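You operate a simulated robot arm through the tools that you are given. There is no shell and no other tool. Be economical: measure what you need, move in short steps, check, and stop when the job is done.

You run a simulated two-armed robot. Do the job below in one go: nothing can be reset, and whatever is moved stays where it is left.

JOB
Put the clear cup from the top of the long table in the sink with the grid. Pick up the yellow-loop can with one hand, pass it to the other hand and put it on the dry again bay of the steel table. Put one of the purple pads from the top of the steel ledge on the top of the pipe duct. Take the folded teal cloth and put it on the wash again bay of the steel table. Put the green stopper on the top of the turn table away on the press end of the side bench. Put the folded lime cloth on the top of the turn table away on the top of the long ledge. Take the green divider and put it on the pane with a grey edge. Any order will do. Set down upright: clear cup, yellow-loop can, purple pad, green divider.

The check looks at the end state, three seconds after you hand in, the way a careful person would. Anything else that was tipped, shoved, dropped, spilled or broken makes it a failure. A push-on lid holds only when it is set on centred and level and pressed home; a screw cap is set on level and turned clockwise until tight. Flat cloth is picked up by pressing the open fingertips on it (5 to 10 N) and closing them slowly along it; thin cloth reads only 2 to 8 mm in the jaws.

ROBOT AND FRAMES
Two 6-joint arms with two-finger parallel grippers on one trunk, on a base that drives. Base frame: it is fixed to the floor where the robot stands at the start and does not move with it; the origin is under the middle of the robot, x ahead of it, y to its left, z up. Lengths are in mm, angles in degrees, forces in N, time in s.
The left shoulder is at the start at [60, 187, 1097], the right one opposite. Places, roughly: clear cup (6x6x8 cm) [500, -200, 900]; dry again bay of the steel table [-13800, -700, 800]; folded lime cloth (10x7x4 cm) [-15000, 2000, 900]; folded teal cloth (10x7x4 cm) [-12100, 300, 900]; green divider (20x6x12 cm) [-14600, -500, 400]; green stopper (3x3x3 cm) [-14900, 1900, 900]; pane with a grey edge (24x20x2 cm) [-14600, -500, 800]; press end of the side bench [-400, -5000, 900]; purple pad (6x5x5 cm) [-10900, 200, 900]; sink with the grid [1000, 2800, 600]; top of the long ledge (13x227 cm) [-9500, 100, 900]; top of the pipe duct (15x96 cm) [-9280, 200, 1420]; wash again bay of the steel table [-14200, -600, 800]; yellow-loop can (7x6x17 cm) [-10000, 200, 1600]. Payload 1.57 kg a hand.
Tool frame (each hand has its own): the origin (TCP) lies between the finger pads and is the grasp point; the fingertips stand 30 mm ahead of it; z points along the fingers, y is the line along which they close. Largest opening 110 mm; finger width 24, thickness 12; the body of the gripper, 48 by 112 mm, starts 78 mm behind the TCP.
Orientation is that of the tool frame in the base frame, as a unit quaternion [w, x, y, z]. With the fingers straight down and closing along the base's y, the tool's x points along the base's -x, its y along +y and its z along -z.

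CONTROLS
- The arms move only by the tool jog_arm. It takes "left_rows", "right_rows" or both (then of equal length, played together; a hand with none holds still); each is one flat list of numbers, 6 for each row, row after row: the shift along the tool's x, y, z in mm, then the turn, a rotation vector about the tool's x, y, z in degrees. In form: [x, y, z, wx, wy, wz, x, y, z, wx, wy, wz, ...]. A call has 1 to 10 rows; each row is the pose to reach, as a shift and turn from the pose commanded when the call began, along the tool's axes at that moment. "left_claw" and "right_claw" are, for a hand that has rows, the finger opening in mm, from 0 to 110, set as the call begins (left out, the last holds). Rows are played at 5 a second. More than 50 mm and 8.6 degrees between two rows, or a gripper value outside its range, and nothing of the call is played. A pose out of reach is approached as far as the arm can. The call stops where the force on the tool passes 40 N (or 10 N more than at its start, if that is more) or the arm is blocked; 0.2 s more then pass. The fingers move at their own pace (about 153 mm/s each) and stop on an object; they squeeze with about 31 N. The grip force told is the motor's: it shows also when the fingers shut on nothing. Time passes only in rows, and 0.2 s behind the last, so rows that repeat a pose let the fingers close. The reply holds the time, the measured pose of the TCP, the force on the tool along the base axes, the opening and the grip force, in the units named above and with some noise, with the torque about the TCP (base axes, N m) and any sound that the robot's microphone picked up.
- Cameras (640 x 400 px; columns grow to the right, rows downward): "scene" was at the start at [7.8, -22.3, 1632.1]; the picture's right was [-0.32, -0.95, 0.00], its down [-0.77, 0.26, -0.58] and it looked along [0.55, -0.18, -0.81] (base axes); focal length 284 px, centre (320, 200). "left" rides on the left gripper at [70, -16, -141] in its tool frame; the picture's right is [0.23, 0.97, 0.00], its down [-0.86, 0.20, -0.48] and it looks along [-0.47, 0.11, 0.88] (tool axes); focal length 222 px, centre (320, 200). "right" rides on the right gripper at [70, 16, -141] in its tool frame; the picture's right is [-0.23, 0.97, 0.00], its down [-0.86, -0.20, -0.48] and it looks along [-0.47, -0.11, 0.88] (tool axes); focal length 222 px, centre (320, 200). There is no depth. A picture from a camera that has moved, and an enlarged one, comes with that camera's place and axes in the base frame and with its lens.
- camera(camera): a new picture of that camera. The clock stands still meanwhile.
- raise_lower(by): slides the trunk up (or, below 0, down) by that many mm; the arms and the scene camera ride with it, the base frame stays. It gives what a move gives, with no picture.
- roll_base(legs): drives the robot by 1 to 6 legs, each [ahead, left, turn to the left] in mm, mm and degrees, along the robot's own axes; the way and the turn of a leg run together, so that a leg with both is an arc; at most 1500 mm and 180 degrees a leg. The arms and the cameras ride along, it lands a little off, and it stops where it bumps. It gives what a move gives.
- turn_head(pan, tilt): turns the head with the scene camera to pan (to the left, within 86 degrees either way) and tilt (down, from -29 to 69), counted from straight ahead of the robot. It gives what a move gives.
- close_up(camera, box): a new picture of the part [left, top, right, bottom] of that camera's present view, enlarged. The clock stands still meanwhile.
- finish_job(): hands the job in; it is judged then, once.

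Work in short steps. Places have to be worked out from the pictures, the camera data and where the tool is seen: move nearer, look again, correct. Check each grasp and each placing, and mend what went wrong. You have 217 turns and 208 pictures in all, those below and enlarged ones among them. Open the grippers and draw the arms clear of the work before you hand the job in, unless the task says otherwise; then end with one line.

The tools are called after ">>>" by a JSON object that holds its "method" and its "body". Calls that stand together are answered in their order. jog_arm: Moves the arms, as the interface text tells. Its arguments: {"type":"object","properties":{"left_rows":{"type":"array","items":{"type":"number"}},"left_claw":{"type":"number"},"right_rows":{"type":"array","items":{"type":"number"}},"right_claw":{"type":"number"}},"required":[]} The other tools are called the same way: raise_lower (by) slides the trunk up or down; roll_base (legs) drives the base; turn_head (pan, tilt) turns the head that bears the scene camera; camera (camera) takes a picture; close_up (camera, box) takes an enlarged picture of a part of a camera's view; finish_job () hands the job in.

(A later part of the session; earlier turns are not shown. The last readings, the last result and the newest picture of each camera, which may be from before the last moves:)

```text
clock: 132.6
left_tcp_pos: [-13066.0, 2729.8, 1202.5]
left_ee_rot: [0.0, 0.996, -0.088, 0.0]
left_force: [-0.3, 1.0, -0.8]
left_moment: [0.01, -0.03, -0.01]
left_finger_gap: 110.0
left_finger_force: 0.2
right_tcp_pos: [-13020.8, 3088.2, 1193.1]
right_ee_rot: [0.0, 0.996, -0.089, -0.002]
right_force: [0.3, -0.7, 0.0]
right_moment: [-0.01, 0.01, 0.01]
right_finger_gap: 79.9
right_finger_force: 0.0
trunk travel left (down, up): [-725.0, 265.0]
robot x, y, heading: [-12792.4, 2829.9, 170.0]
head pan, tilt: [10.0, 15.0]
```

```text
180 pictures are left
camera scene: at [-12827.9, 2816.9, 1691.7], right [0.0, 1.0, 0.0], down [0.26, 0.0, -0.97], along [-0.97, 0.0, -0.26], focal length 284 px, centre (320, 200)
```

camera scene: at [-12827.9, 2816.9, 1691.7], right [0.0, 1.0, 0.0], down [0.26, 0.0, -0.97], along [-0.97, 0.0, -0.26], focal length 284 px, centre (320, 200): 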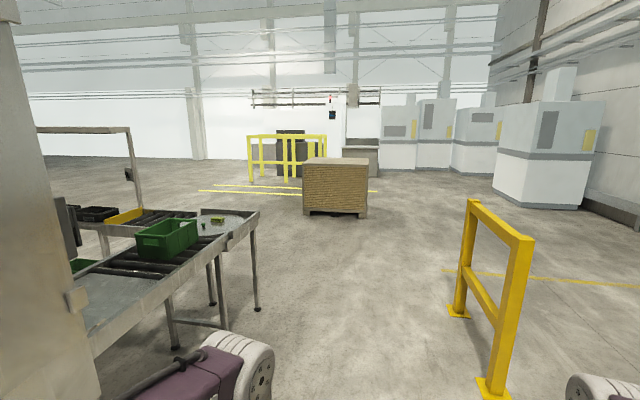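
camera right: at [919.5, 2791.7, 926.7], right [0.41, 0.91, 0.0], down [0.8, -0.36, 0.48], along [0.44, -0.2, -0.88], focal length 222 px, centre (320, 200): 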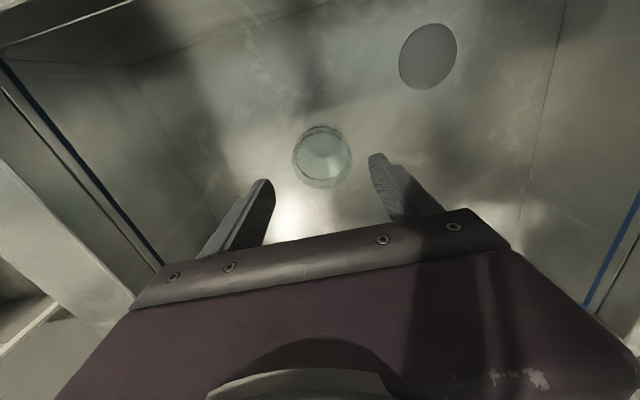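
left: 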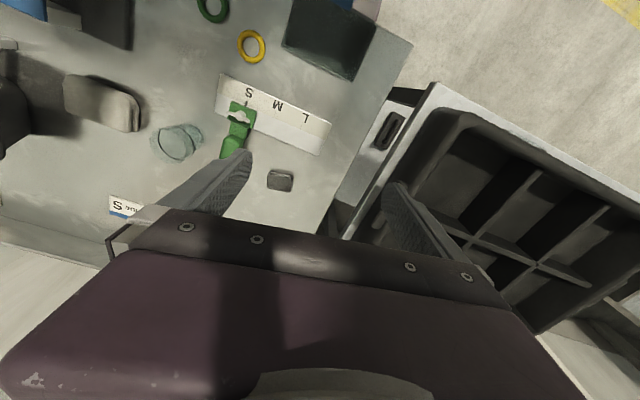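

The turn table with lime cloth and green stopper is right here at the conveyor's end (~[-15150, 1870]). I'll grab both first: drive to a standoff facing the table (heading ≈260°).

>>> {"method": "roll_base", "body": {"legs": [[1100, 0, 0], [1060, 520, 0], [0, 0, 90]]}}

>>> {"method": "turn_head", "body": {"pan": 0, "tilt": 45}}

>>> {"method": "camera", "body": {"camera": "scene"}}

```text
clock: 147.6
left_tcp_pos: [-14920.9, 2401.0, 1202.4]
left_ee_rot: [0.0, 0.774, 0.633, 0.0]
left_force: [-0.2, -0.1, -0.5]
left_moment: [0.02, 0.0, 0.02]
left_finger_gap: 110.1
left_finger_force: 0.1
right_tcp_pos: [-15278.1, 2453.1, 1192.8]
right_ee_rot: [0.001, 0.773, 0.634, -0.002]
right_force: [-0.4, -0.4, 0.1]
right_moment: [0.01, -0.02, 0.01]
right_finger_gap: 80.2
right_finger_force: 0.0
trunk travel left (down, up): [-725.0, 265.0]
robot x, y, heading: [-15011.0, 2679.5, -101.5]
head pan, tilt: [10.0, 15.0]
```

```text
clock: 148.6
left_tcp_pos: [-14920.9, 2400.0, 1202.4]
left_ee_rot: [0.0, 0.775, 0.632, 0.0]
left_force: [0.4, 0.2, 0.4]
left_moment: [0.03, -0.04, -0.01]
left_finger_gap: 109.8
left_finger_force: 0.0
right_tcp_pos: [-15279.3, 2455.2, 1193.6]
right_ee_rot: [0.001, 0.774, 0.634, -0.002]
right_force: [-0.5, 0.1, 0.5]
right_moment: [0.02, -0.02, -0.01]
right_finger_gap: 79.9
right_finger_force: 0.0
trunk travel left (down, up): [-725.0, 265.0]
robot x, y, heading: [-15014.9, 2675.7, -101.2]
head pan, tilt: [0.0, 45.0]
```

```text
179 pictures are left
camera scene: at [-15017.9, 2656.4, 1645.0], right [-0.98, 0.2, 0.0], down [0.14, 0.69, -0.71], along [-0.14, -0.69, -0.71], focal length 284 px, centre (320, 200)
```

scene: 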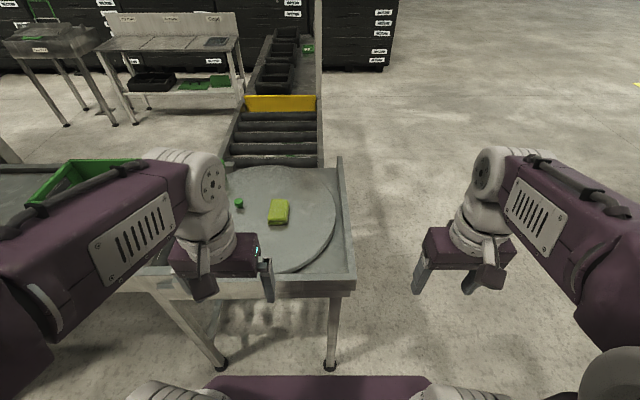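

Lime is near [-15007, 1974], stopper near [-14873, 1892], surface roughly 890. I shift left 210 and go ahead 205 so each hand faces its item.

>>> {"method": "roll_base", "body": {"legs": [[0, 210, 0], [205, 0, 0]]}}

>>> {"method": "camera", "body": {"camera": "scene"}}

>>> {"method": "camera", "body": {"camera": "left"}}

>>> {"method": "camera", "body": {"camera": "right"}}

```text
clock: 151.5
left_tcp_pos: [-14753.1, 2155.8, 1202.6]
left_ee_rot: [0.001, 0.775, 0.632, -0.001]
left_force: [0.4, -0.9, -0.8]
left_moment: [-0.03, -0.02, 0.0]
left_finger_gap: 110.0
left_finger_force: 0.1
right_tcp_pos: [-15113.8, 2210.5, 1192.9]
right_ee_rot: [0.002, 0.775, 0.632, -0.002]
right_force: [0.8, -0.7, -0.3]
right_moment: [-0.03, 0.0, 0.02]
right_finger_gap: 79.9
right_finger_force: 0.0
trunk travel left (down, up): [-725.0, 265.0]
robot x, y, heading: [-14848.2, 2434.1, -101.8]
head pan, tilt: [0.0, 45.0]
```

```text
178 pictures are left
camera scene: at [-14850.9, 2412.2, 1644.9], right [-0.98, 0.2, 0.0], down [0.14, 0.69, -0.71], along [-0.14, -0.69, -0.71], focal length 284 px, centre (320, 200)
```

scene: 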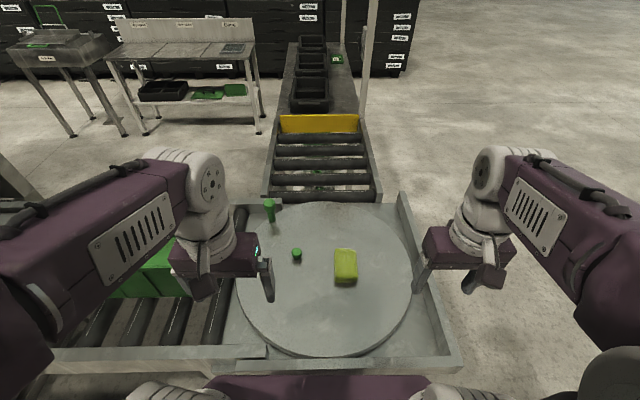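

```text
177 pictures are left
camera left: at [-14755.1, 2229.3, 1344.0], right [1.0, 0.03, 0.0], down [0.02, -0.88, 0.48], along [0.01, -0.48, -0.88], focal length 222 px, centre (320, 200)
```

left: 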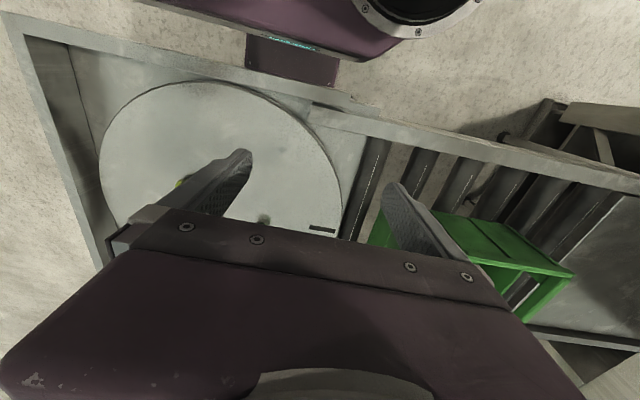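

```text
176 pictures are left
camera right: at [-15082.5, 2276.6, 1333.8], right [0.91, -0.42, 0.0], down [-0.37, -0.79, 0.48], along [-0.2, -0.44, -0.88], focal length 222 px, centre (320, 200)
```

right: 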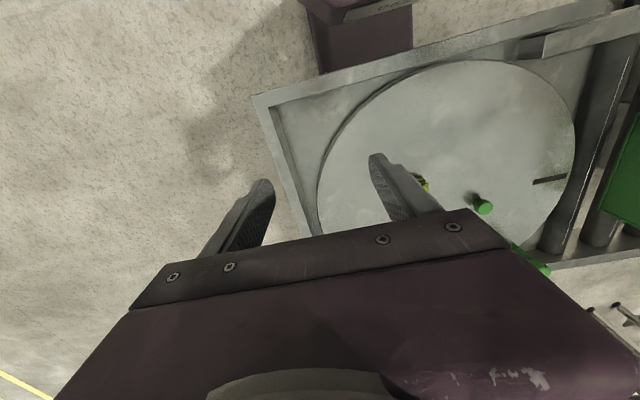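

Lime lies 457 ahead/73 right of the robot, stopper 493 ahead/69 left. I move the right hand above the lime cloth and partway down.

>>> {"method": "jog_arm", "body": {"right_rows": [-37, 29, 0, 0, 0, 0, -74, 57, 0, 0, 0, 0, -111, 86, 0, 0, 0, 0, -148, 114, 0, 0, 0, 0, -185, 143, 0, 0, 0, 0, -185, 143, 45, 0, 0, 0, -185, 143, 90, 0, 0, 0, -185, 143, 135, 0, 0, 0], "right_claw": 105}}

>>> {"method": "camera", "body": {"camera": "right"}}

>>> {"method": "camera", "body": {"camera": "scene"}}

```text
clock: 153.3
left_tcp_pos: [-14754.5, 2153.5, 1201.9]
left_ee_rot: [0.0, 0.775, 0.632, 0.001]
left_force: [0.2, 0.1, -0.1]
left_moment: [0.05, 0.06, 0.01]
left_finger_gap: 110.0
left_finger_force: 0.0
right_tcp_pos: [-15012.4, 1996.6, 1058.4]
right_ee_rot: [0.001, 0.775, 0.632, -0.002]
right_force: [-0.3, -0.7, 0.0]
right_moment: [0.01, 0.0, 0.02]
right_finger_gap: 104.9
right_finger_force: 0.1
trunk travel left (down, up): [-725.0, 265.0]
robot x, y, heading: [-14847.1, 2431.3, -101.6]
head pan, tilt: [0.0, 45.0]
```

```text
175 pictures are left
camera right: at [-14982.3, 2062.0, 1199.1], right [0.91, -0.42, 0.0], down [-0.37, -0.8, 0.48], along [-0.2, -0.44, -0.88], focal length 222 px, centre (320, 200)
```

right: 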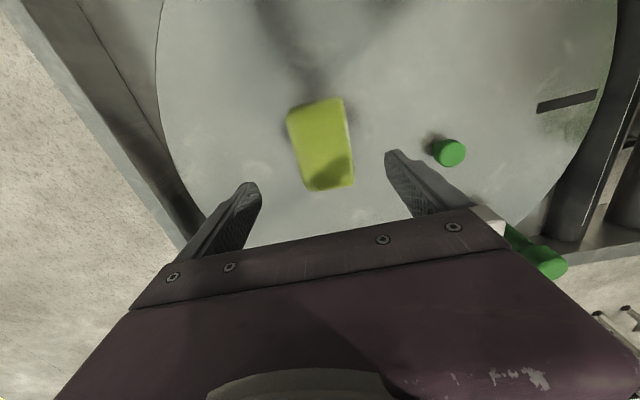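

```text
174 pictures are left
camera scene: at [-14851.3, 2408.4, 1644.9], right [-0.98, 0.2, 0.0], down [0.14, 0.69, -0.71], along [-0.14, -0.69, -0.71], focal length 284 px, centre (320, 200)
```

scene: 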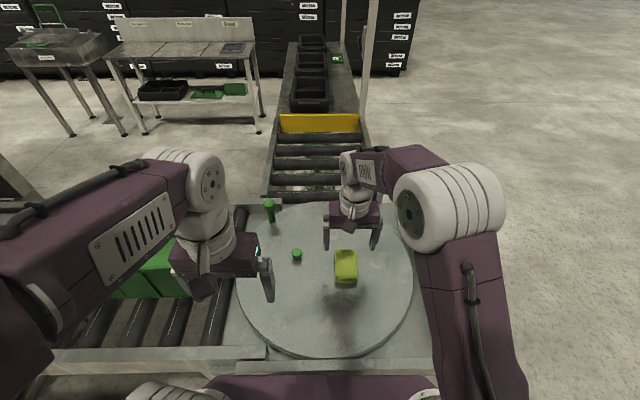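

Cloth top ≈ z 955 at [-15007, 2002], nearly under the hand. Descend to about z=960 and then feel for the surface in small rows.

>>> {"method": "jog_arm", "body": {"right_rows": [4, 4, 40, 0, 0, 0, 4, 4, 75, 0, 0, 0, 4, 4, 95, 0, 0, 0]}}

>>> {"method": "camera", "body": {"camera": "right"}}

```text
clock: 154.1
left_tcp_pos: [-14754.0, 2155.6, 1201.7]
left_ee_rot: [0.0, 0.775, 0.632, 0.0]
left_force: [-0.7, 0.1, 0.4]
left_moment: [0.03, 0.04, -0.01]
left_finger_gap: 110.1
left_finger_force: 0.1
right_tcp_pos: [-15006.0, 2002.5, 964.6]
right_ee_rot: [0.001, 0.775, 0.632, -0.003]
right_force: [-0.4, 0.2, -0.2]
right_moment: [0.0, 0.02, 0.02]
right_finger_gap: 105.2
right_finger_force: 0.0
trunk travel left (down, up): [-725.0, 265.0]
robot x, y, heading: [-14845.3, 2430.1, -101.7]
head pan, tilt: [0.0, 45.0]
```

```text
173 pictures are left
camera right: at [-14976.1, 2067.9, 1104.7], right [0.91, -0.42, 0.0], down [-0.37, -0.79, 0.48], along [-0.2, -0.44, -0.88], focal length 222 px, centre (320, 200)
```

right: 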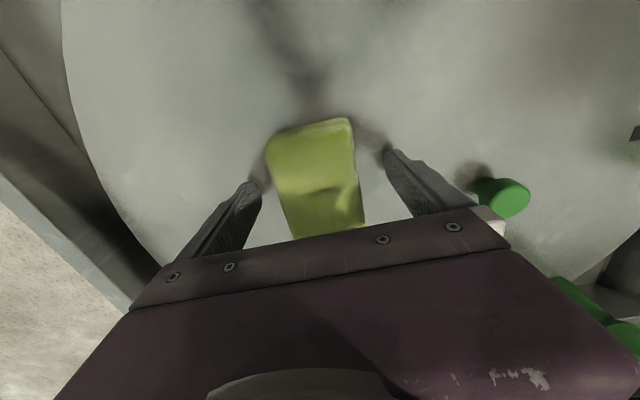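

Cloth lies between the fingers. Lower ~13 mm more in small rows, then close.

>>> {"method": "jog_arm", "body": {"right_rows": [0, 0, 4, 0, 0, 0, 0, 0, 8, 0, 0, 0, 0, 0, 11, 0, 0, 0, 0, 0, 13, 0, 0, 0]}}

>>> {"method": "jog_arm", "body": {"right_rows": [0, 0, 0, 0, 0, 0, 0, 0, 0, 0, 0, 0, 0, 0, 0, 0, 0, 0, 0, 0, 0, 0, 0, 0], "right_claw": 20}}

```text
clock: 154.8
left_tcp_pos: [-14753.2, 2156.8, 1203.9]
left_ee_rot: [0.001, 0.776, 0.631, -0.001]
left_force: [0.7, 0.1, 0.5]
left_moment: [0.0, 0.03, 0.03]
left_finger_gap: 110.2
left_finger_force: 0.1
right_tcp_pos: [-15006.2, 2000.0, 960.8]
right_ee_rot: [0.005, 0.775, 0.632, -0.005]
right_force: [1.6, 9.3, 25.5]
right_moment: [0.67, 0.57, -0.15]
right_finger_gap: 106.8
right_finger_force: 0.5
trunk travel left (down, up): [-725.0, 265.0]
robot x, y, heading: [-14845.0, 2431.8, -101.6]
head pan, tilt: [0.0, 45.0]
stopped in row 3 (right hand): the force on the tool passed its limit (the readings are from after the stop); the commanded pose is now the measured one
```

```text
clock: 155.7
left_tcp_pos: [-14754.9, 2157.9, 1203.4]
left_ee_rot: [0.001, 0.776, 0.631, -0.001]
left_force: [0.0, -0.2, -0.3]
left_moment: [0.03, -0.01, 0.0]
left_finger_gap: 110.0
left_finger_force: 0.2
right_tcp_pos: [-15007.2, 1999.7, 960.8]
right_ee_rot: [0.006, 0.774, 0.633, -0.006]
right_force: [-3.4, 7.2, 20.2]
right_moment: [0.53, 0.53, -0.02]
right_finger_gap: 65.0
right_finger_force: 31.1
trunk travel left (down, up): [-725.0, 265.0]
robot x, y, heading: [-14846.2, 2431.6, -101.6]
head pan, tilt: [0.0, 45.0]
stopped in row 4 (right hand): the force on the tool passed its limit (the readings are from after the stop); the commanded pose is now the measured one
```

Surface touched: top ≈ 930. The cloth is gripped at 65 mm. Lift straight up and retract.

>>> {"method": "jog_arm", "body": {"right_rows": [0, 0, -20, 0, 0, 0, 0, 0, -60, 0, 0, 0, 0, 0, -100, 0, 0, 0, 0, 0, -145, 0, 0, 0, 0, 0, -190, 0, 0, 0, 0, 0, -235, 0, 0, 0, 45, -20, -235, 0, 0, 0, 90, -40, -235, 0, 0, 0, 130, -65, -235, 0, 0, 0, 170, -90, -235, 0, 0, 0]}}

>>> {"method": "camera", "body": {"camera": "right"}}

>>> {"method": "close_up", "body": {"camera": "scene", "box": [220, 180, 420, 310]}}

```text
clock: 157.9
left_tcp_pos: [-14754.5, 2157.3, 1202.9]
left_ee_rot: [0.001, 0.776, 0.631, -0.001]
left_force: [0.3, 0.5, 0.3]
left_moment: [-0.04, -0.01, 0.0]
left_finger_gap: 109.9
left_finger_force: 0.1
right_tcp_pos: [-15063.7, 2189.9, 1190.7]
right_ee_rot: [0.006, 0.775, 0.632, -0.006]
right_force: [-0.5, 0.1, -0.9]
right_moment: [-0.05, 0.05, 0.02]
right_finger_gap: 65.1
right_finger_force: 31.4
trunk travel left (down, up): [-725.0, 265.0]
robot x, y, heading: [-14845.4, 2429.6, -101.5]
head pan, tilt: [0.0, 45.0]
```

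```text
172 pictures are left
camera right: at [-15033.7, 2257.2, 1330.2], right [0.91, -0.42, 0.01], down [-0.37, -0.79, 0.49], along [-0.2, -0.45, -0.87], focal length 222 px, centre (320, 200)
```

right: 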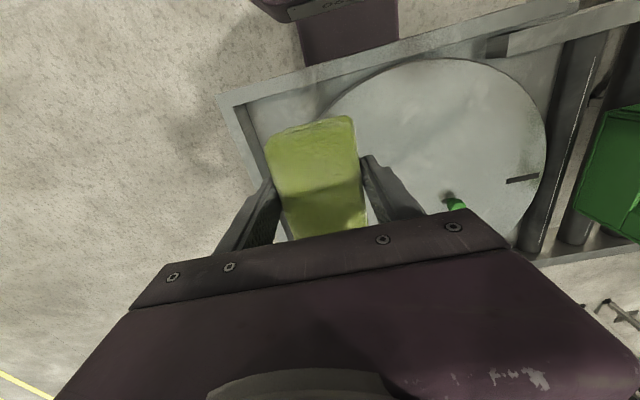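

```text
3.08 times, centred on (320, 245) of scene
camera zoom: at [-14852.0, 2413.6, 1644.9], right [-0.98, 0.2, 0.0], down [0.14, 0.69, -0.71], along [-0.14, -0.69, -0.71], focal length 875 px, centre (320, 62)
```

zoom: 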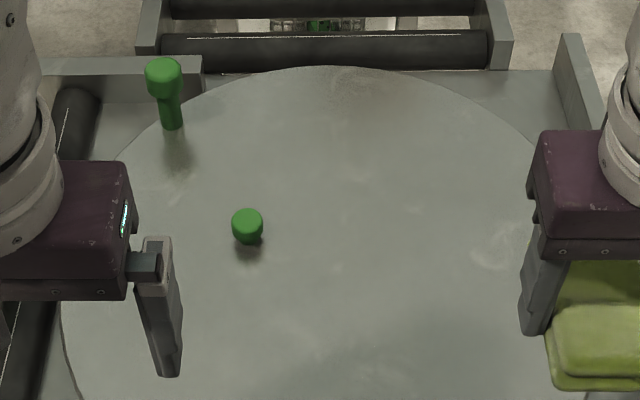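

Stopper at about [-14877, 1931]. Move the left hand above it at z≈1010 with a 70 mm opening.

>>> {"method": "jog_arm", "body": {"left_rows": [-45, -13, 0, 0, 0, 0, -90, -27, 0, 0, 0, 0, -135, -40, 0, 0, 0, 0, -180, -54, 0, 0, 0, 0, -215, -65, 0, 0, 0, 0, -246, -74, 0, 0, 0, 0, -246, -74, 48, 0, 0, 0, -246, -74, 96, 0, 0, 0, -246, -74, 144, 0, 0, 0, -246, -74, 190, 0, 0, 0], "left_claw": 70}}

>>> {"method": "camera", "body": {"camera": "left"}}

```text
clock: 160.1
left_tcp_pos: [-14876.8, 1924.8, 1013.5]
left_ee_rot: [0.0, 0.775, 0.631, 0.001]
left_force: [-0.2, 0.4, 0.2]
left_moment: [-0.01, 0.01, -0.01]
left_finger_gap: 70.5
left_finger_force: 0.1
right_tcp_pos: [-15063.9, 2186.3, 1190.6]
right_ee_rot: [0.006, 0.775, 0.632, -0.005]
right_force: [0.2, 0.6, -1.0]
right_moment: [0.02, 0.0, 0.01]
right_finger_gap: 65.0
right_finger_force: 31.2
trunk travel left (down, up): [-725.0, 265.0]
robot x, y, heading: [-14847.3, 2431.0, -101.9]
head pan, tilt: [0.0, 45.0]
```

```text
170 pictures are left
camera left: at [-14878.3, 1997.9, 1154.4], right [1.0, 0.03, 0.0], down [0.02, -0.88, 0.48], along [0.01, -0.48, -0.88], focal length 222 px, centre (320, 200)
```

left: 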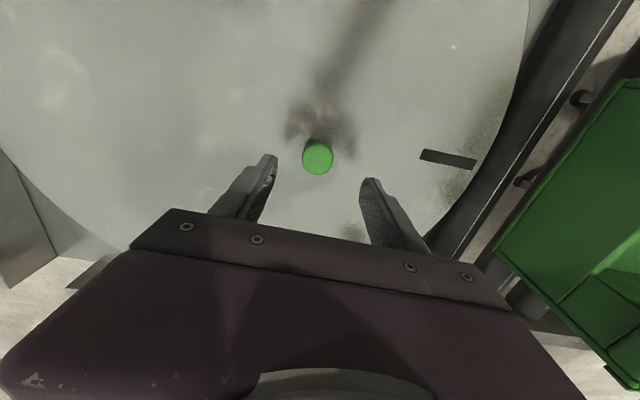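

Small correction (8 mm back, 4 mm right), then down to z≈964 and close.

>>> {"method": "jog_arm", "body": {"left_rows": [8, -4, 20, 0, 0, 0, 8, -4, 38, 0, 0, 0, 8, -4, 46, 0, 0, 0, 8, -4, 50, 0, 0, 0]}}

>>> {"method": "jog_arm", "body": {"left_rows": [0, 0, 0, 0, 0, 0, 0, 0, 0, 0, 0, 0, 0, 0, 0, 0, 0, 0, 0, 0, 0, 0, 0, 0], "left_claw": 10}}

>>> {"method": "camera", "body": {"camera": "left"}}

```text
clock: 161.1
left_tcp_pos: [-14878.2, 1936.5, 960.6]
left_ee_rot: [0.0, 0.775, 0.632, 0.0]
left_force: [0.1, -0.1, 0.5]
left_moment: [0.01, 0.01, -0.01]
left_finger_gap: 70.0
left_finger_force: 0.1
right_tcp_pos: [-15064.3, 2186.0, 1190.4]
right_ee_rot: [0.005, 0.775, 0.632, -0.005]
right_force: [-0.1, -0.2, -1.4]
right_moment: [-0.02, 0.04, 0.03]
right_finger_gap: 65.2
right_finger_force: 31.0
trunk travel left (down, up): [-725.0, 265.0]
robot x, y, heading: [-14845.5, 2431.1, -101.7]
head pan, tilt: [0.0, 45.0]
```

```text
clock: 162.1
left_tcp_pos: [-14879.7, 1936.2, 961.0]
left_ee_rot: [0.0, 0.776, 0.631, 0.0]
left_force: [0.3, 0.0, -0.6]
left_moment: [-0.02, 0.03, 0.05]
left_finger_gap: 27.7
left_finger_force: 30.8
right_tcp_pos: [-15063.3, 2187.0, 1190.8]
right_ee_rot: [0.005, 0.775, 0.632, -0.005]
right_force: [-0.1, -1.0, -0.7]
right_moment: [-0.04, -0.02, 0.0]
right_finger_gap: 64.9
right_finger_force: 30.8
trunk travel left (down, up): [-725.0, 265.0]
robot x, y, heading: [-14848.2, 2430.6, -101.5]
head pan, tilt: [0.0, 45.0]
```

```text
169 pictures are left
camera left: at [-14879.5, 2009.6, 1102.5], right [1.0, 0.03, 0.0], down [0.02, -0.88, 0.48], along [0.01, -0.48, -0.88], focal length 222 px, centre (320, 200)
```

left: 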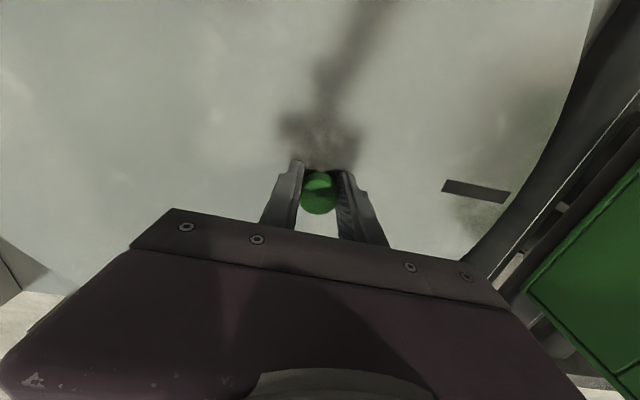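

Stopper gripped (27.7 mm). Lift, retract, back off, and look for the way round the west/south side.

>>> {"method": "jog_arm", "body": {"left_rows": [0, 0, -45, 0, 0, 0, 0, 0, -90, 0, 0, 0, 0, 0, -135, 0, 0, 0, 0, 0, -180, 0, 0, 0, 0, 0, -225, 0, 0, 0, 45, 10, -235, 0, 0, 0, 90, 20, -240, 0, 0, 0, 135, 30, -240, 0, 0, 0, 180, 40, -240, 0, 0, 0, 225, 60, -240, 0, 0, 0]}}

>>> {"method": "roll_base", "body": {"legs": [[-450, 0, 0], [0, -1100, 0]]}}

>>> {"method": "turn_head", "body": {"pan": 0, "tilt": 15}}

>>> {"method": "camera", "body": {"camera": "scene"}}

>>> {"method": "camera", "body": {"camera": "left"}}

```text
clock: 164.3
left_tcp_pos: [-14775.3, 2145.8, 1200.0]
left_ee_rot: [0.001, 0.775, 0.631, 0.0]
left_force: [0.7, -0.5, 0.1]
left_moment: [-0.05, 0.05, -0.03]
left_finger_gap: 28.0
left_finger_force: 31.2
right_tcp_pos: [-15062.4, 2189.1, 1190.6]
right_ee_rot: [0.006, 0.775, 0.632, -0.007]
right_force: [0.6, 0.0, 0.0]
right_moment: [-0.03, -0.01, 0.0]
right_finger_gap: 64.8
right_finger_force: 30.9
trunk travel left (down, up): [-725.0, 265.0]
robot x, y, heading: [-14846.4, 2429.4, -101.7]
head pan, tilt: [0.0, 45.0]
```

```text
clock: 172.2
left_tcp_pos: [-15765.0, 2802.6, 1198.8]
left_ee_rot: [0.0, 0.78, 0.625, 0.0]
left_force: [0.4, -0.2, 0.3]
left_moment: [-0.03, 0.0, 0.01]
left_finger_gap: 27.9
left_finger_force: 31.2
right_tcp_pos: [-16050.9, 2849.5, 1190.3]
right_ee_rot: [0.005, 0.779, 0.627, -0.006]
right_force: [0.1, -0.2, -1.9]
right_moment: [0.0, 0.01, -0.01]
right_finger_gap: 65.0
right_finger_force: 30.9
trunk travel left (down, up): [-725.0, 265.0]
robot x, y, heading: [-15828.5, 3091.7, -102.6]
head pan, tilt: [0.0, 45.0]
```

```text
clock: 173.2
left_tcp_pos: [-15764.2, 2802.9, 1199.5]
left_ee_rot: [0.0, 0.78, 0.626, 0.0]
left_force: [0.2, 0.1, -0.2]
left_moment: [0.02, 0.0, 0.01]
left_finger_gap: 27.9
left_finger_force: 30.9
right_tcp_pos: [-16051.1, 2850.0, 1190.2]
right_ee_rot: [0.006, 0.78, 0.626, -0.006]
right_force: [0.1, -0.3, -0.8]
right_moment: [-0.01, 0.0, 0.04]
right_finger_gap: 65.0
right_finger_force: 30.7
trunk travel left (down, up): [-725.0, 265.0]
robot x, y, heading: [-15833.8, 3096.1, -102.3]
head pan, tilt: [0.0, 15.0]
```

```text
168 pictures are left
camera scene: at [-15838.8, 3059.5, 1691.6], right [-0.98, 0.22, 0.0], down [0.06, 0.25, -0.97], along [-0.21, -0.94, -0.26], focal length 284 px, centre (320, 200)
```

scene: 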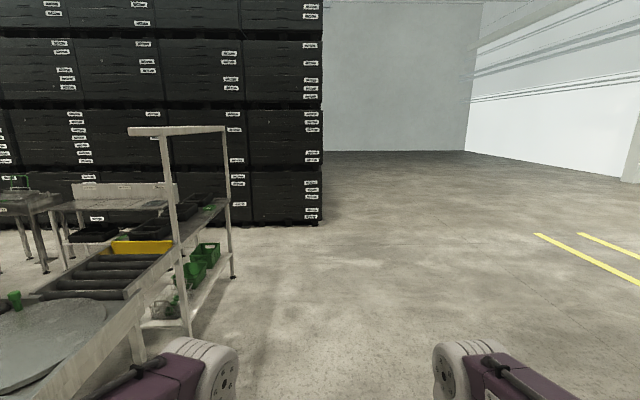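

```text
167 pictures are left
camera left: at [-15764.6, 2875.9, 1340.9], right [1.0, 0.01, 0.0], down [0.01, -0.88, 0.48], along [0.01, -0.48, -0.88], focal length 222 px, centre (320, 200)
```

left: 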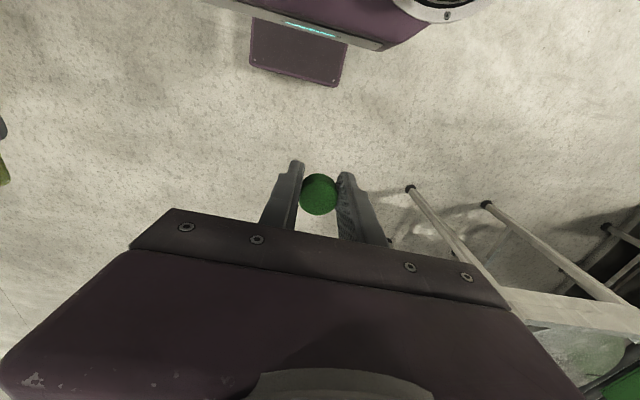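

There's a wide gap (≈1.9 m) between the branch conveyor's end and the crate stacks. Drive through it and turn east.

>>> {"method": "roll_base", "body": {"legs": [[1400, 0, 0], [1400, 0, 0], [1350, 0, 0], [0, 0, 90]]}}

>>> {"method": "camera", "body": {"camera": "scene"}}

```text
clock: 196.8
left_tcp_pos: [-16444.9, -900.4, 1199.7]
left_ee_rot: [0.001, 0.128, 0.992, 0.001]
left_force: [-0.1, 0.0, -0.4]
left_moment: [-0.01, -0.02, 0.02]
left_finger_gap: 27.6
left_finger_force: 30.6
right_tcp_pos: [-16504.3, -1185.6, 1190.3]
right_ee_rot: [0.007, 0.127, 0.992, 0.0]
right_force: [0.3, -0.1, -1.0]
right_moment: [-0.01, 0.02, -0.03]
right_finger_gap: 65.1
right_finger_force: 30.8
trunk travel left (down, up): [-725.0, 265.0]
robot x, y, heading: [-16731.5, -951.5, -15.0]
head pan, tilt: [0.0, 15.0]
```

```text
166 pictures are left
camera scene: at [-16705.5, -962.9, 1691.7], right [-0.26, -0.97, 0.0], down [-0.25, 0.07, -0.97], along [0.93, -0.25, -0.26], focal length 284 px, centre (320, 200)
```

scene: 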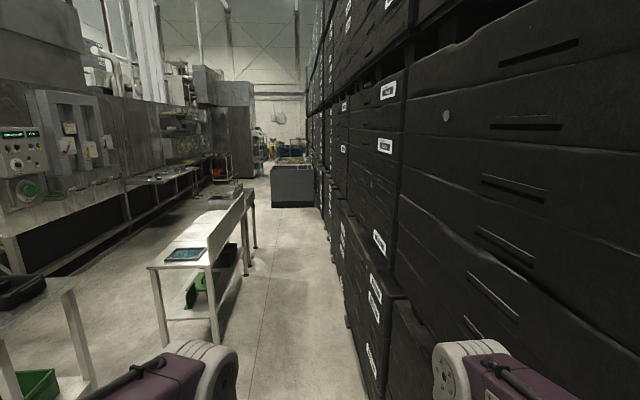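

The lane south of the steel table is free. Drive along it at heading -11.5°, then left toward the machine's far side and on east.

>>> {"method": "roll_base", "body": {"legs": [[0, 0, 3.5], [1500, 0, 0], [1500, 0, 0], [1450, 0, 0]]}}

>>> {"method": "turn_head", "body": {"pan": 45, "tilt": 15}}

>>> {"method": "camera", "body": {"camera": "scene"}}

```text
clock: 218.9
left_tcp_pos: [-11979.5, -1436.4, 1199.2]
left_ee_rot: [0.0, 0.04, 0.999, 0.0]
left_force: [0.0, 0.4, -0.3]
left_moment: [0.0, -0.01, -0.02]
left_finger_gap: 28.0
left_finger_force: 31.2
right_tcp_pos: [-11988.0, -1728.0, 1189.9]
right_ee_rot: [0.008, 0.039, 0.999, 0.0]
right_force: [0.7, -0.2, -0.9]
right_moment: [0.01, 0.01, 0.01]
right_finger_gap: 65.0
right_finger_force: 31.2
trunk travel left (down, up): [-725.0, 265.0]
robot x, y, heading: [-12257.1, -1544.9, -4.5]
head pan, tilt: [0.0, 15.0]
```

```text
clock: 220.0
left_tcp_pos: [-11979.9, -1436.6, 1198.7]
left_ee_rot: [0.0, 0.039, 0.999, 0.0]
left_force: [-0.1, -0.3, -0.5]
left_moment: [0.02, 0.01, -0.02]
left_finger_gap: 28.1
left_finger_force: 30.5
right_tcp_pos: [-11986.5, -1728.1, 1190.7]
right_ee_rot: [0.008, 0.038, 0.999, 0.001]
right_force: [-0.1, 0.7, -0.7]
right_moment: [-0.03, 0.0, 0.01]
right_finger_gap: 65.1
right_finger_force: 31.1
trunk travel left (down, up): [-725.0, 265.0]
robot x, y, heading: [-12256.0, -1543.6, -4.5]
head pan, tilt: [45.0, 15.0]
```

```text
165 pictures are left
camera scene: at [-12246.3, -1476.0, 1691.7], right [0.65, -0.76, 0.0], down [-0.2, -0.17, -0.97], along [0.74, 0.63, -0.26], focal length 284 px, centre (320, 200)
```

scene: 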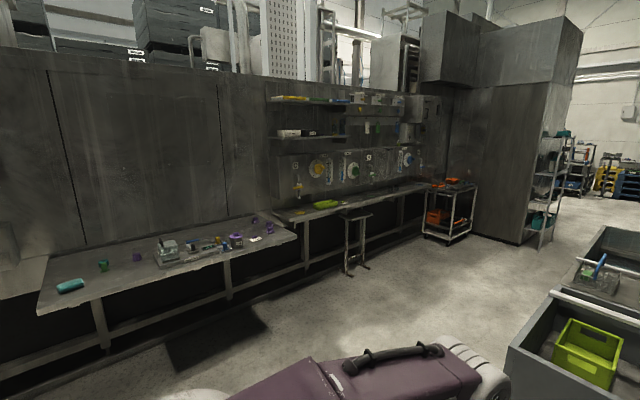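

This is the working side: steel ledge with teal cloth and purple items, long ledge to its right. Zoom in on the ledges.

>>> {"method": "close_up", "body": {"camera": "scene", "box": [40, 190, 320, 365]}}

>>> {"method": "close_up", "body": {"camera": "scene", "box": [250, 80, 490, 230]}}

```text
2.29 times, centred on (180, 278) of scene
camera zoom: at [-12246.3, -1476.0, 1691.7], right [0.65, -0.76, 0.0], down [-0.2, -0.17, -0.97], along [0.74, 0.63, -0.26], focal length 650 px, centre (640, 23)
```

zoom: 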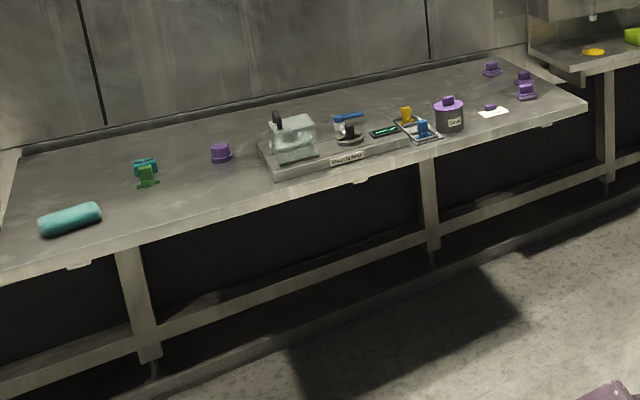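

```text
2.67 times, centred on (370, 155) of scene
camera zoom: at [-12246.3, -1476.0, 1691.7], right [0.65, -0.76, 0.0], down [-0.2, -0.17, -0.97], along [0.74, 0.63, -0.26], focal length 758 px, centre (187, 320)
```

zoom: 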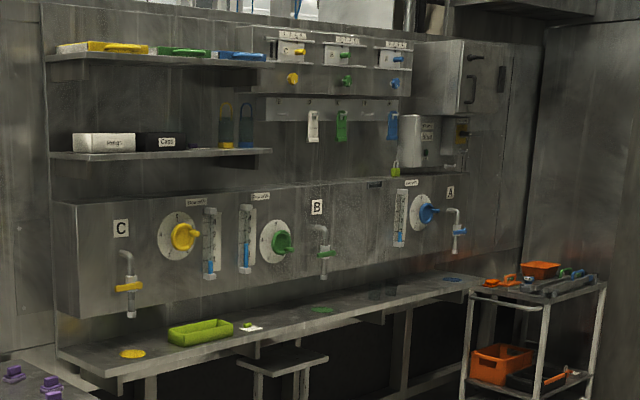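

Lime goes to a free spot on the long ledge near [-8960, -10]. I drive to a standoff in front of it, facing the machine (heading 78.5°).

>>> {"method": "roll_base", "body": {"legs": [[0, 0, -7], [0, 1100, 0], [1400, 0, 0], [1430, 0, 0], [0, 0, 90]]}}

>>> {"method": "turn_head", "body": {"pan": 0, "tilt": 20}}

>>> {"method": "camera", "body": {"camera": "scene"}}

```text
clock: 243.1
left_tcp_pos: [-9341.5, -671.8, 1200.4]
left_ee_rot: [-0.001, -0.628, 0.778, 0.0]
left_force: [0.4, 0.5, 0.1]
left_moment: [0.0, 0.01, 0.0]
left_finger_gap: 28.0
left_finger_force: 31.3
right_tcp_pos: [-9054.5, -718.4, 1190.4]
right_ee_rot: [0.005, -0.629, 0.778, 0.006]
right_force: [-0.6, -0.3, -1.0]
right_moment: [0.01, 0.01, 0.02]
right_finger_gap: 64.7
right_finger_force: 30.8
trunk travel left (down, up): [-725.0, 265.0]
robot x, y, heading: [-9275.5, -956.5, 78.1]
head pan, tilt: [45.0, 15.0]
```

```text
clock: 244.2
left_tcp_pos: [-9341.1, -672.6, 1199.3]
left_ee_rot: [0.001, -0.628, 0.778, 0.0]
left_force: [0.1, 0.3, 0.9]
left_moment: [0.0, -0.02, 0.01]
left_finger_gap: 27.6
left_finger_force: 31.1
right_tcp_pos: [-9054.1, -717.9, 1189.6]
right_ee_rot: [0.005, -0.629, 0.778, 0.005]
right_force: [-0.1, 1.2, 0.3]
right_moment: [-0.02, 0.02, 0.01]
right_finger_gap: 64.8
right_finger_force: 31.1
trunk travel left (down, up): [-725.0, 265.0]
robot x, y, heading: [-9272.5, -959.1, 77.7]
head pan, tilt: [0.0, 20.0]
```

```text
162 pictures are left
camera scene: at [-9268.6, -926.7, 1683.6], right [0.98, -0.21, 0.0], down [-0.07, -0.33, -0.94], along [0.2, 0.92, -0.34], focal length 284 px, centre (320, 200)
```

scene: 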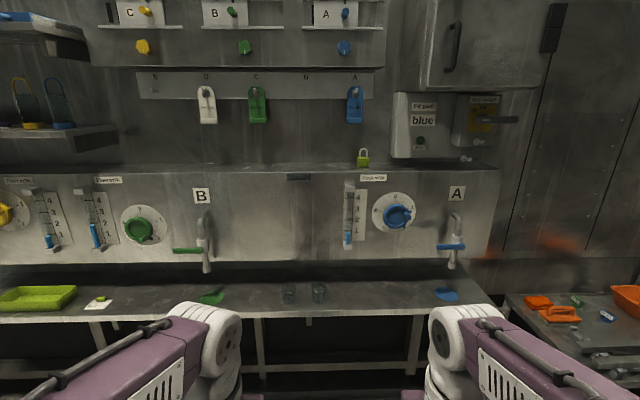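

The ledge has two glasses around x≈-9100; the free stretch is near [-8850, -15], between the flow tube and the blue wheel. Drive in there and look with the right camera.

>>> {"method": "roll_base", "body": {"legs": [[0, -76, 0.3], [610, 0, 0]]}}

>>> {"method": "turn_head", "body": {"pan": -20, "tilt": 45}}

>>> {"method": "camera", "body": {"camera": "scene"}}

>>> {"method": "camera", "body": {"camera": "right"}}

```text
clock: 248.3
left_tcp_pos: [-9148.1, -97.7, 1199.3]
left_ee_rot: [0.0, -0.632, 0.775, 0.0]
left_force: [-0.3, 0.0, -0.7]
left_moment: [0.0, -0.04, 0.01]
left_finger_gap: 28.0
left_finger_force: 31.4
right_tcp_pos: [-8859.5, -140.5, 1190.7]
right_ee_rot: [0.006, -0.633, 0.774, 0.006]
right_force: [0.0, 0.6, -0.7]
right_moment: [-0.03, -0.01, -0.01]
right_finger_gap: 64.9
right_finger_force: 31.0
trunk travel left (down, up): [-725.0, 265.0]
robot x, y, heading: [-9076.2, -383.6, 78.4]
head pan, tilt: [0.0, 20.0]
```

```text
clock: 249.2
left_tcp_pos: [-9147.2, -97.0, 1198.2]
left_ee_rot: [-0.001, -0.632, 0.775, 0.0]
left_force: [0.4, 0.5, -0.6]
left_moment: [0.03, -0.02, -0.03]
left_finger_gap: 27.8
left_finger_force: 31.3
right_tcp_pos: [-8859.6, -140.7, 1189.5]
right_ee_rot: [0.006, -0.633, 0.774, 0.005]
right_force: [-0.7, 0.2, -0.9]
right_moment: [-0.01, -0.01, -0.02]
right_finger_gap: 65.0
right_finger_force: 30.9
trunk travel left (down, up): [-725.0, 265.0]
robot x, y, heading: [-9074.5, -386.2, 78.3]
head pan, tilt: [-20.0, 45.0]
```

```text
161 pictures are left
camera scene: at [-9047.6, -373.3, 1644.9], right [0.85, -0.52, 0.0], down [-0.37, -0.6, -0.71], along [0.37, 0.6, -0.71], focal length 284 px, centre (320, 200)
```

scene: 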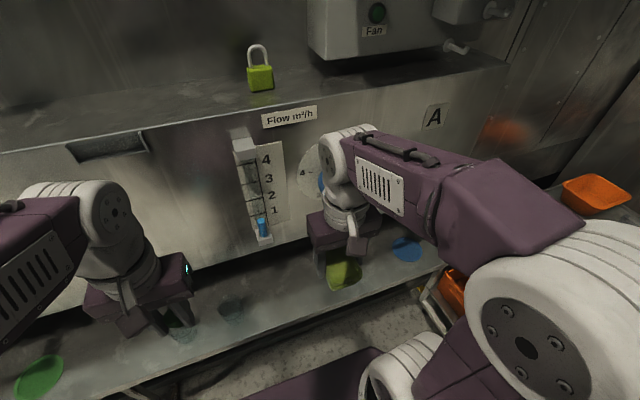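

```text
160 pictures are left
camera right: at [-8889.4, -207.4, 1330.1], right [-0.91, 0.42, 0.0], down [0.36, 0.79, 0.49], along [0.2, 0.45, -0.87], focal length 222 px, centre (320, 200)
```

right: 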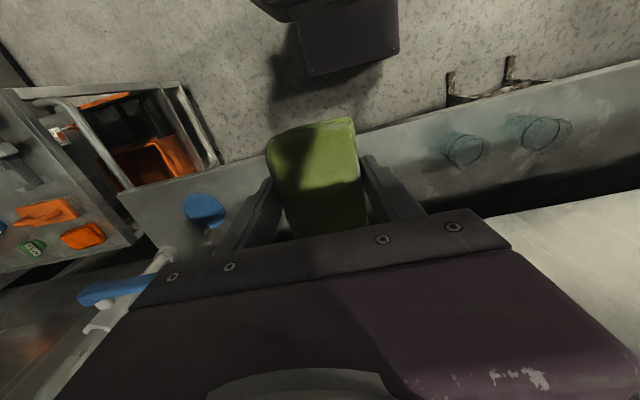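

Ledge front edge is at y≈-100 near x=-8880; target spot [-8880, -25]. Move the right hand over it and descend to about z=1000.

>>> {"method": "jog_arm", "body": {"right_rows": [-37, 15, 0, 0, 0, 0, -74, 30, 0, 0, 0, 0, -109, 43, 0, 0, 0, 0, -109, 43, 45, 0, 0, 0, -109, 43, 90, 0, 0, 0, -109, 43, 135, 0, 0, 0, -109, 43, 180, 0, 0, 0]}}

>>> {"method": "camera", "body": {"camera": "right"}}

>>> {"method": "camera", "body": {"camera": "scene"}}

```text
clock: 250.8
left_tcp_pos: [-9146.9, -95.4, 1198.1]
left_ee_rot: [0.0, -0.632, 0.775, 0.0]
left_force: [0.2, -0.4, -0.1]
left_moment: [-0.01, 0.0, -0.01]
left_finger_gap: 27.9
left_finger_force: 29.9
right_tcp_pos: [-8880.4, -20.3, 1013.5]
right_ee_rot: [0.005, -0.632, 0.775, 0.006]
right_force: [-0.4, 0.1, -1.8]
right_moment: [0.02, 0.0, 0.04]
right_finger_gap: 65.1
right_finger_force: 31.3
trunk travel left (down, up): [-725.0, 265.0]
robot x, y, heading: [-9078.2, -382.4, 78.6]
head pan, tilt: [-20.0, 45.0]
```

```text
159 pictures are left
camera right: at [-8909.8, -87.5, 1153.6], right [-0.91, 0.42, 0.0], down [0.36, 0.79, 0.49], along [0.2, 0.45, -0.87], focal length 222 px, centre (320, 200)
```

right: 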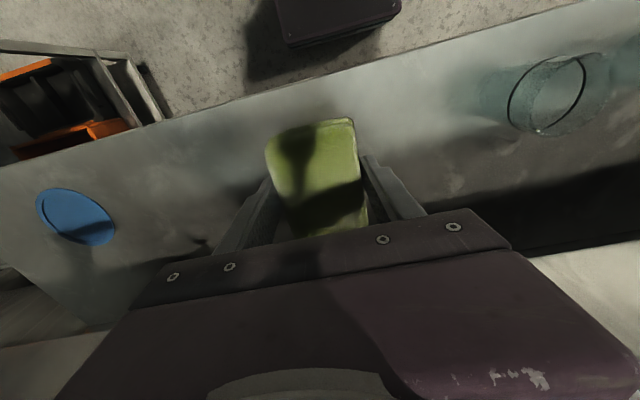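

```text
158 pictures are left
camera scene: at [-9047.2, -371.9, 1644.9], right [0.85, -0.52, 0.0], down [-0.37, -0.6, -0.71], along [0.37, 0.6, -0.71], focal length 284 px, centre (320, 200)
```

scene: 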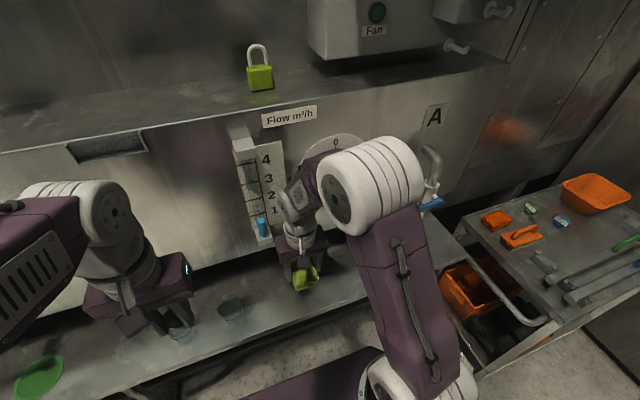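

Hand is 72 mm in from the front edge, clear of the glasses. Descend, slowly at the end.

>>> {"method": "jog_arm", "body": {"right_rows": [0, 0, 35, 0, 0, 0, 0, 0, 60, 0, 0, 0, 0, 0, 68, 0, 0, 0, 0, 0, 73, 0, 0, 0, 0, 0, 77, 0, 0, 0, 0, 0, 80, 0, 0, 0, 0, 0, 83, 0, 0, 0]}}

>>> {"method": "camera", "body": {"camera": "right"}}

```text
clock: 252.4
left_tcp_pos: [-9147.0, -97.3, 1199.3]
left_ee_rot: [0.0, -0.632, 0.775, 0.0]
left_force: [-1.0, -0.3, 0.2]
left_moment: [0.01, 0.01, 0.0]
left_finger_gap: 27.7
left_finger_force: 30.7
right_tcp_pos: [-8879.7, -20.0, 930.5]
right_ee_rot: [0.006, -0.633, 0.774, 0.007]
right_force: [0.4, 0.2, 1.8]
right_moment: [0.01, -0.12, -0.05]
right_finger_gap: 65.0
right_finger_force: 31.2
trunk travel left (down, up): [-725.0, 265.0]
robot x, y, heading: [-9077.4, -383.5, 78.3]
head pan, tilt: [-20.0, 45.0]
```

```text
157 pictures are left
camera right: at [-8909.7, -87.7, 1070.0], right [-0.91, 0.42, 0.01], down [0.36, 0.79, 0.49], along [0.2, 0.45, -0.87], focal length 222 px, centre (320, 200)
```

right: 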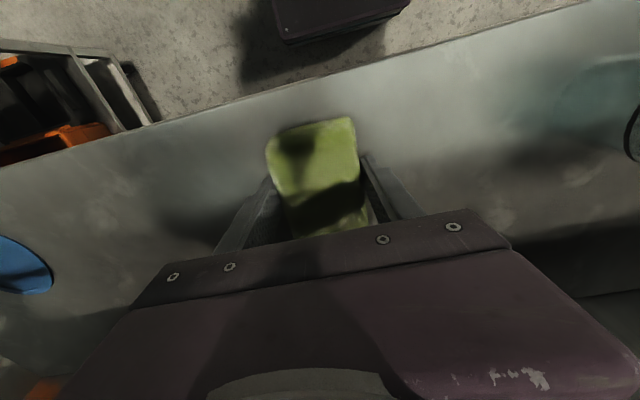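

Faint contact (≈2 N). Two mm more, then open to release and rise.

>>> {"method": "jog_arm", "body": {"right_rows": [0, 0, 2, 0, 0, 0, 0, 0, 3, 0, 0, 0]}}

>>> {"method": "jog_arm", "body": {"right_rows": [0, 0, 0, 0, 0, 0, 0, 0, 0, 0, 0, 0, 0, 0, -20, 0, 0, 0, 0, 0, -60, 0, 0, 0, 0, 0, -105, 0, 0, 0, 0, 0, -150, 0, 0, 0], "right_claw": 100}}

>>> {"method": "camera", "body": {"camera": "right"}}

```text
clock: 253.0
left_tcp_pos: [-9149.4, -99.7, 1200.7]
left_ee_rot: [0.002, -0.633, 0.774, 0.001]
left_force: [0.1, 0.0, 0.2]
left_moment: [0.01, -0.01, 0.01]
left_finger_gap: 27.8
left_finger_force: 31.2
right_tcp_pos: [-8879.9, -21.9, 930.5]
right_ee_rot: [0.008, -0.632, 0.775, 0.008]
right_force: [-0.5, -5.5, 25.9]
right_moment: [-0.69, -0.84, -0.17]
right_finger_gap: 64.9
right_finger_force: 31.9
trunk travel left (down, up): [-725.0, 265.0]
robot x, y, heading: [-9078.6, -382.9, 78.4]
head pan, tilt: [-20.0, 45.0]
stopped in row 2 (right hand): the force on the tool passed its limit (the readings are from after the stop); the commanded pose is now the measured one
```

```text
clock: 254.4
left_tcp_pos: [-9147.4, -97.6, 1198.9]
left_ee_rot: [0.0, -0.632, 0.775, 0.001]
left_force: [0.0, -0.5, -1.0]
left_moment: [0.02, -0.01, -0.01]
left_finger_gap: 27.9
left_finger_force: 31.5
right_tcp_pos: [-8878.6, -25.4, 1076.4]
right_ee_rot: [0.008, -0.633, 0.774, 0.008]
right_force: [0.0, -0.8, 0.2]
right_moment: [0.05, -0.01, 0.04]
right_finger_gap: 99.9
right_finger_force: 0.0
trunk travel left (down, up): [-725.0, 265.0]
robot x, y, heading: [-9079.4, -383.8, 78.4]
head pan, tilt: [-20.0, 45.0]
```

```text
156 pictures are left
camera right: at [-8909.5, -92.8, 1216.1], right [-0.91, 0.42, 0.01], down [0.36, 0.79, 0.5], along [0.2, 0.45, -0.87], focal length 222 px, centre (320, 200)
```

right: 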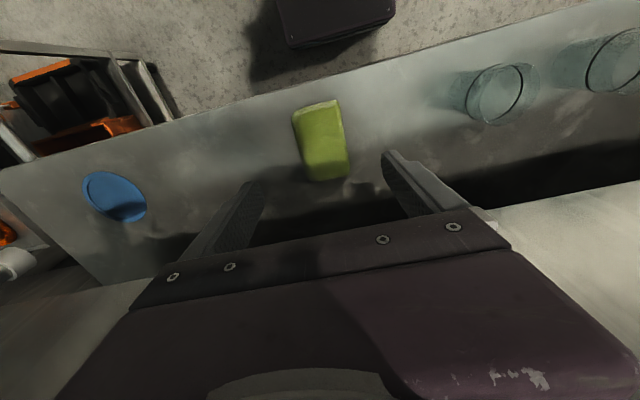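

Lime cloth lies flat on the long ledge. Retract the right hand, back off and shift left to the steel ledge's right end for a purple pad.

>>> {"method": "jog_arm", "body": {"right_rows": [0, 0, -45, 0, 0, 0, 0, 0, -90, 0, 0, 0, 0, 0, -120, 0, 0, 0, 45, -10, -120, 0, 0, 0, 90, -20, -120, 0, 0, 0, 130, -30, -120, 0, 0, 0]}}

>>> {"method": "roll_base", "body": {"legs": [[-450, 0, 0], [0, 1040, 0], [0, 1040, 0]]}}

>>> {"method": "turn_head", "body": {"pan": -10, "tilt": 40}}

>>> {"method": "camera", "body": {"camera": "scene"}}

```text
clock: 255.8
left_tcp_pos: [-9147.6, -97.6, 1200.4]
left_ee_rot: [0.0, -0.632, 0.775, 0.001]
left_force: [-0.6, 0.3, -0.7]
left_moment: [0.01, 0.0, 0.02]
left_finger_gap: 27.8
left_finger_force: 31.1
right_tcp_pos: [-8875.3, -158.5, 1197.5]
right_ee_rot: [0.008, -0.633, 0.774, 0.008]
right_force: [0.7, 0.4, 0.6]
right_moment: [0.05, 0.02, 0.0]
right_finger_gap: 100.1
right_finger_force: 0.1
trunk travel left (down, up): [-725.0, 265.0]
robot x, y, heading: [-9076.7, -385.8, 78.6]
head pan, tilt: [-20.0, 45.0]
```

```text
clock: 268.3
left_tcp_pos: [-11246.3, -164.0, 1199.7]
left_ee_rot: [0.0, -0.638, 0.77, 0.0]
left_force: [-0.1, -0.3, 0.1]
left_moment: [-0.03, 0.01, 0.01]
left_finger_gap: 28.0
left_finger_force: 31.0
right_tcp_pos: [-10973.7, -219.6, 1197.4]
right_ee_rot: [0.007, -0.638, 0.77, 0.007]
right_force: [0.2, -0.3, -0.2]
right_moment: [0.01, -0.04, -0.01]
right_finger_gap: 99.9
right_finger_force: 0.0
trunk travel left (down, up): [-725.0, 265.0]
robot x, y, heading: [-11173.1, -449.7, 79.3]
head pan, tilt: [-20.0, 45.0]
```

```text
clock: 269.0
left_tcp_pos: [-11246.3, -164.0, 1198.5]
left_ee_rot: [0.0, -0.637, 0.771, 0.0]
left_force: [0.6, -0.1, 0.1]
left_moment: [-0.03, 0.0, 0.04]
left_finger_gap: 28.0
left_finger_force: 31.1
right_tcp_pos: [-10973.6, -219.8, 1198.0]
right_ee_rot: [0.008, -0.639, 0.769, 0.008]
right_force: [0.2, 0.2, -0.2]
right_moment: [0.0, 0.01, 0.01]
right_finger_gap: 100.1
right_finger_force: 0.1
trunk travel left (down, up): [-725.0, 265.0]
robot x, y, heading: [-11172.1, -451.3, 79.1]
head pan, tilt: [-10.0, 40.0]
```

```text
155 pictures are left
camera scene: at [-11154.4, -428.4, 1652.1], right [0.93, -0.36, 0.0], down [-0.23, -0.6, -0.77], along [0.27, 0.72, -0.64], focal length 284 px, centre (320, 200)
```

scene: 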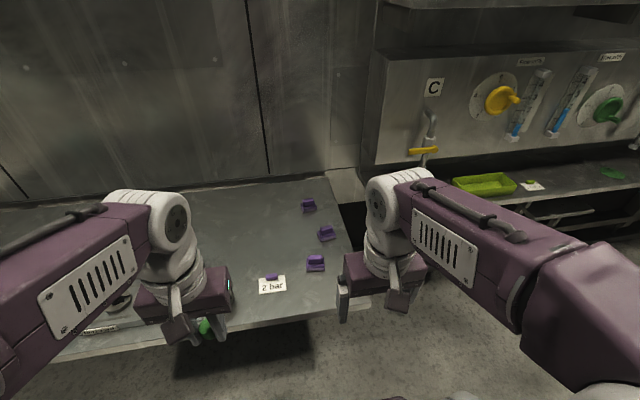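

Three purple pads stand at the right end; the nearest is about [-10970, 111]. Drive ahead 130 and zoom in.

>>> {"method": "roll_base", "body": {"legs": [[130, 0, 0]]}}

>>> {"method": "jog_arm", "body": {"right_rows": [-40, 20, 0, 0, 0, 0, -80, 45, 0, 0, 0, 0, -120, 70, 20, 0, 0, 0, -160, 95, 40, 0, 0, 0]}}

>>> {"method": "camera", "body": {"camera": "right"}}

>>> {"method": "close_up", "body": {"camera": "scene", "box": [240, 200, 400, 320]}}

```text
clock: 270.3
left_tcp_pos: [-11223.2, -40.5, 1199.7]
left_ee_rot: [0.001, -0.639, 0.769, 0.001]
left_force: [-0.1, -0.7, -0.6]
left_moment: [-0.02, 0.02, 0.01]
left_finger_gap: 28.0
left_finger_force: 31.4
right_tcp_pos: [-10950.7, -96.3, 1198.1]
right_ee_rot: [0.008, -0.64, 0.768, 0.008]
right_force: [1.5, -0.5, 0.4]
right_moment: [0.03, 0.01, 0.01]
right_finger_gap: 99.7
right_finger_force: 0.0
trunk travel left (down, up): [-725.0, 265.0]
robot x, y, heading: [-11150.0, -324.5, 79.4]
head pan, tilt: [-10.0, 40.0]
```

```text
refused: row 3 steps farther than a row can; nothing moved
```

```text
154 pictures are left
camera right: at [-10979.9, -165.0, 1337.1], right [-0.92, 0.4, 0.01], down [0.35, 0.79, 0.5], along [0.19, 0.46, -0.87], focal length 222 px, centre (320, 200)
```

right: 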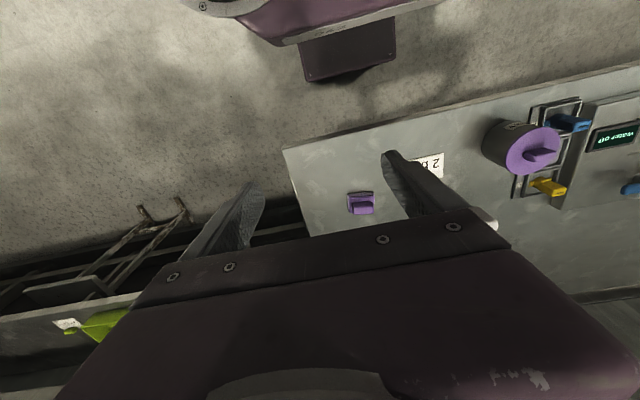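

```text
3.33 times, centred on (320, 260) of scene
camera zoom: at [-11131.0, -305.7, 1652.2], right [0.94, -0.35, 0.0], down [-0.23, -0.6, -0.77], along [0.27, 0.72, -0.64], focal length 948 px, centre (320, 0)
```

zoom: 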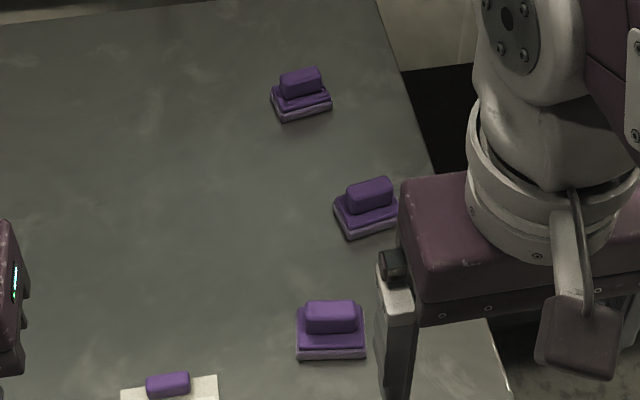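

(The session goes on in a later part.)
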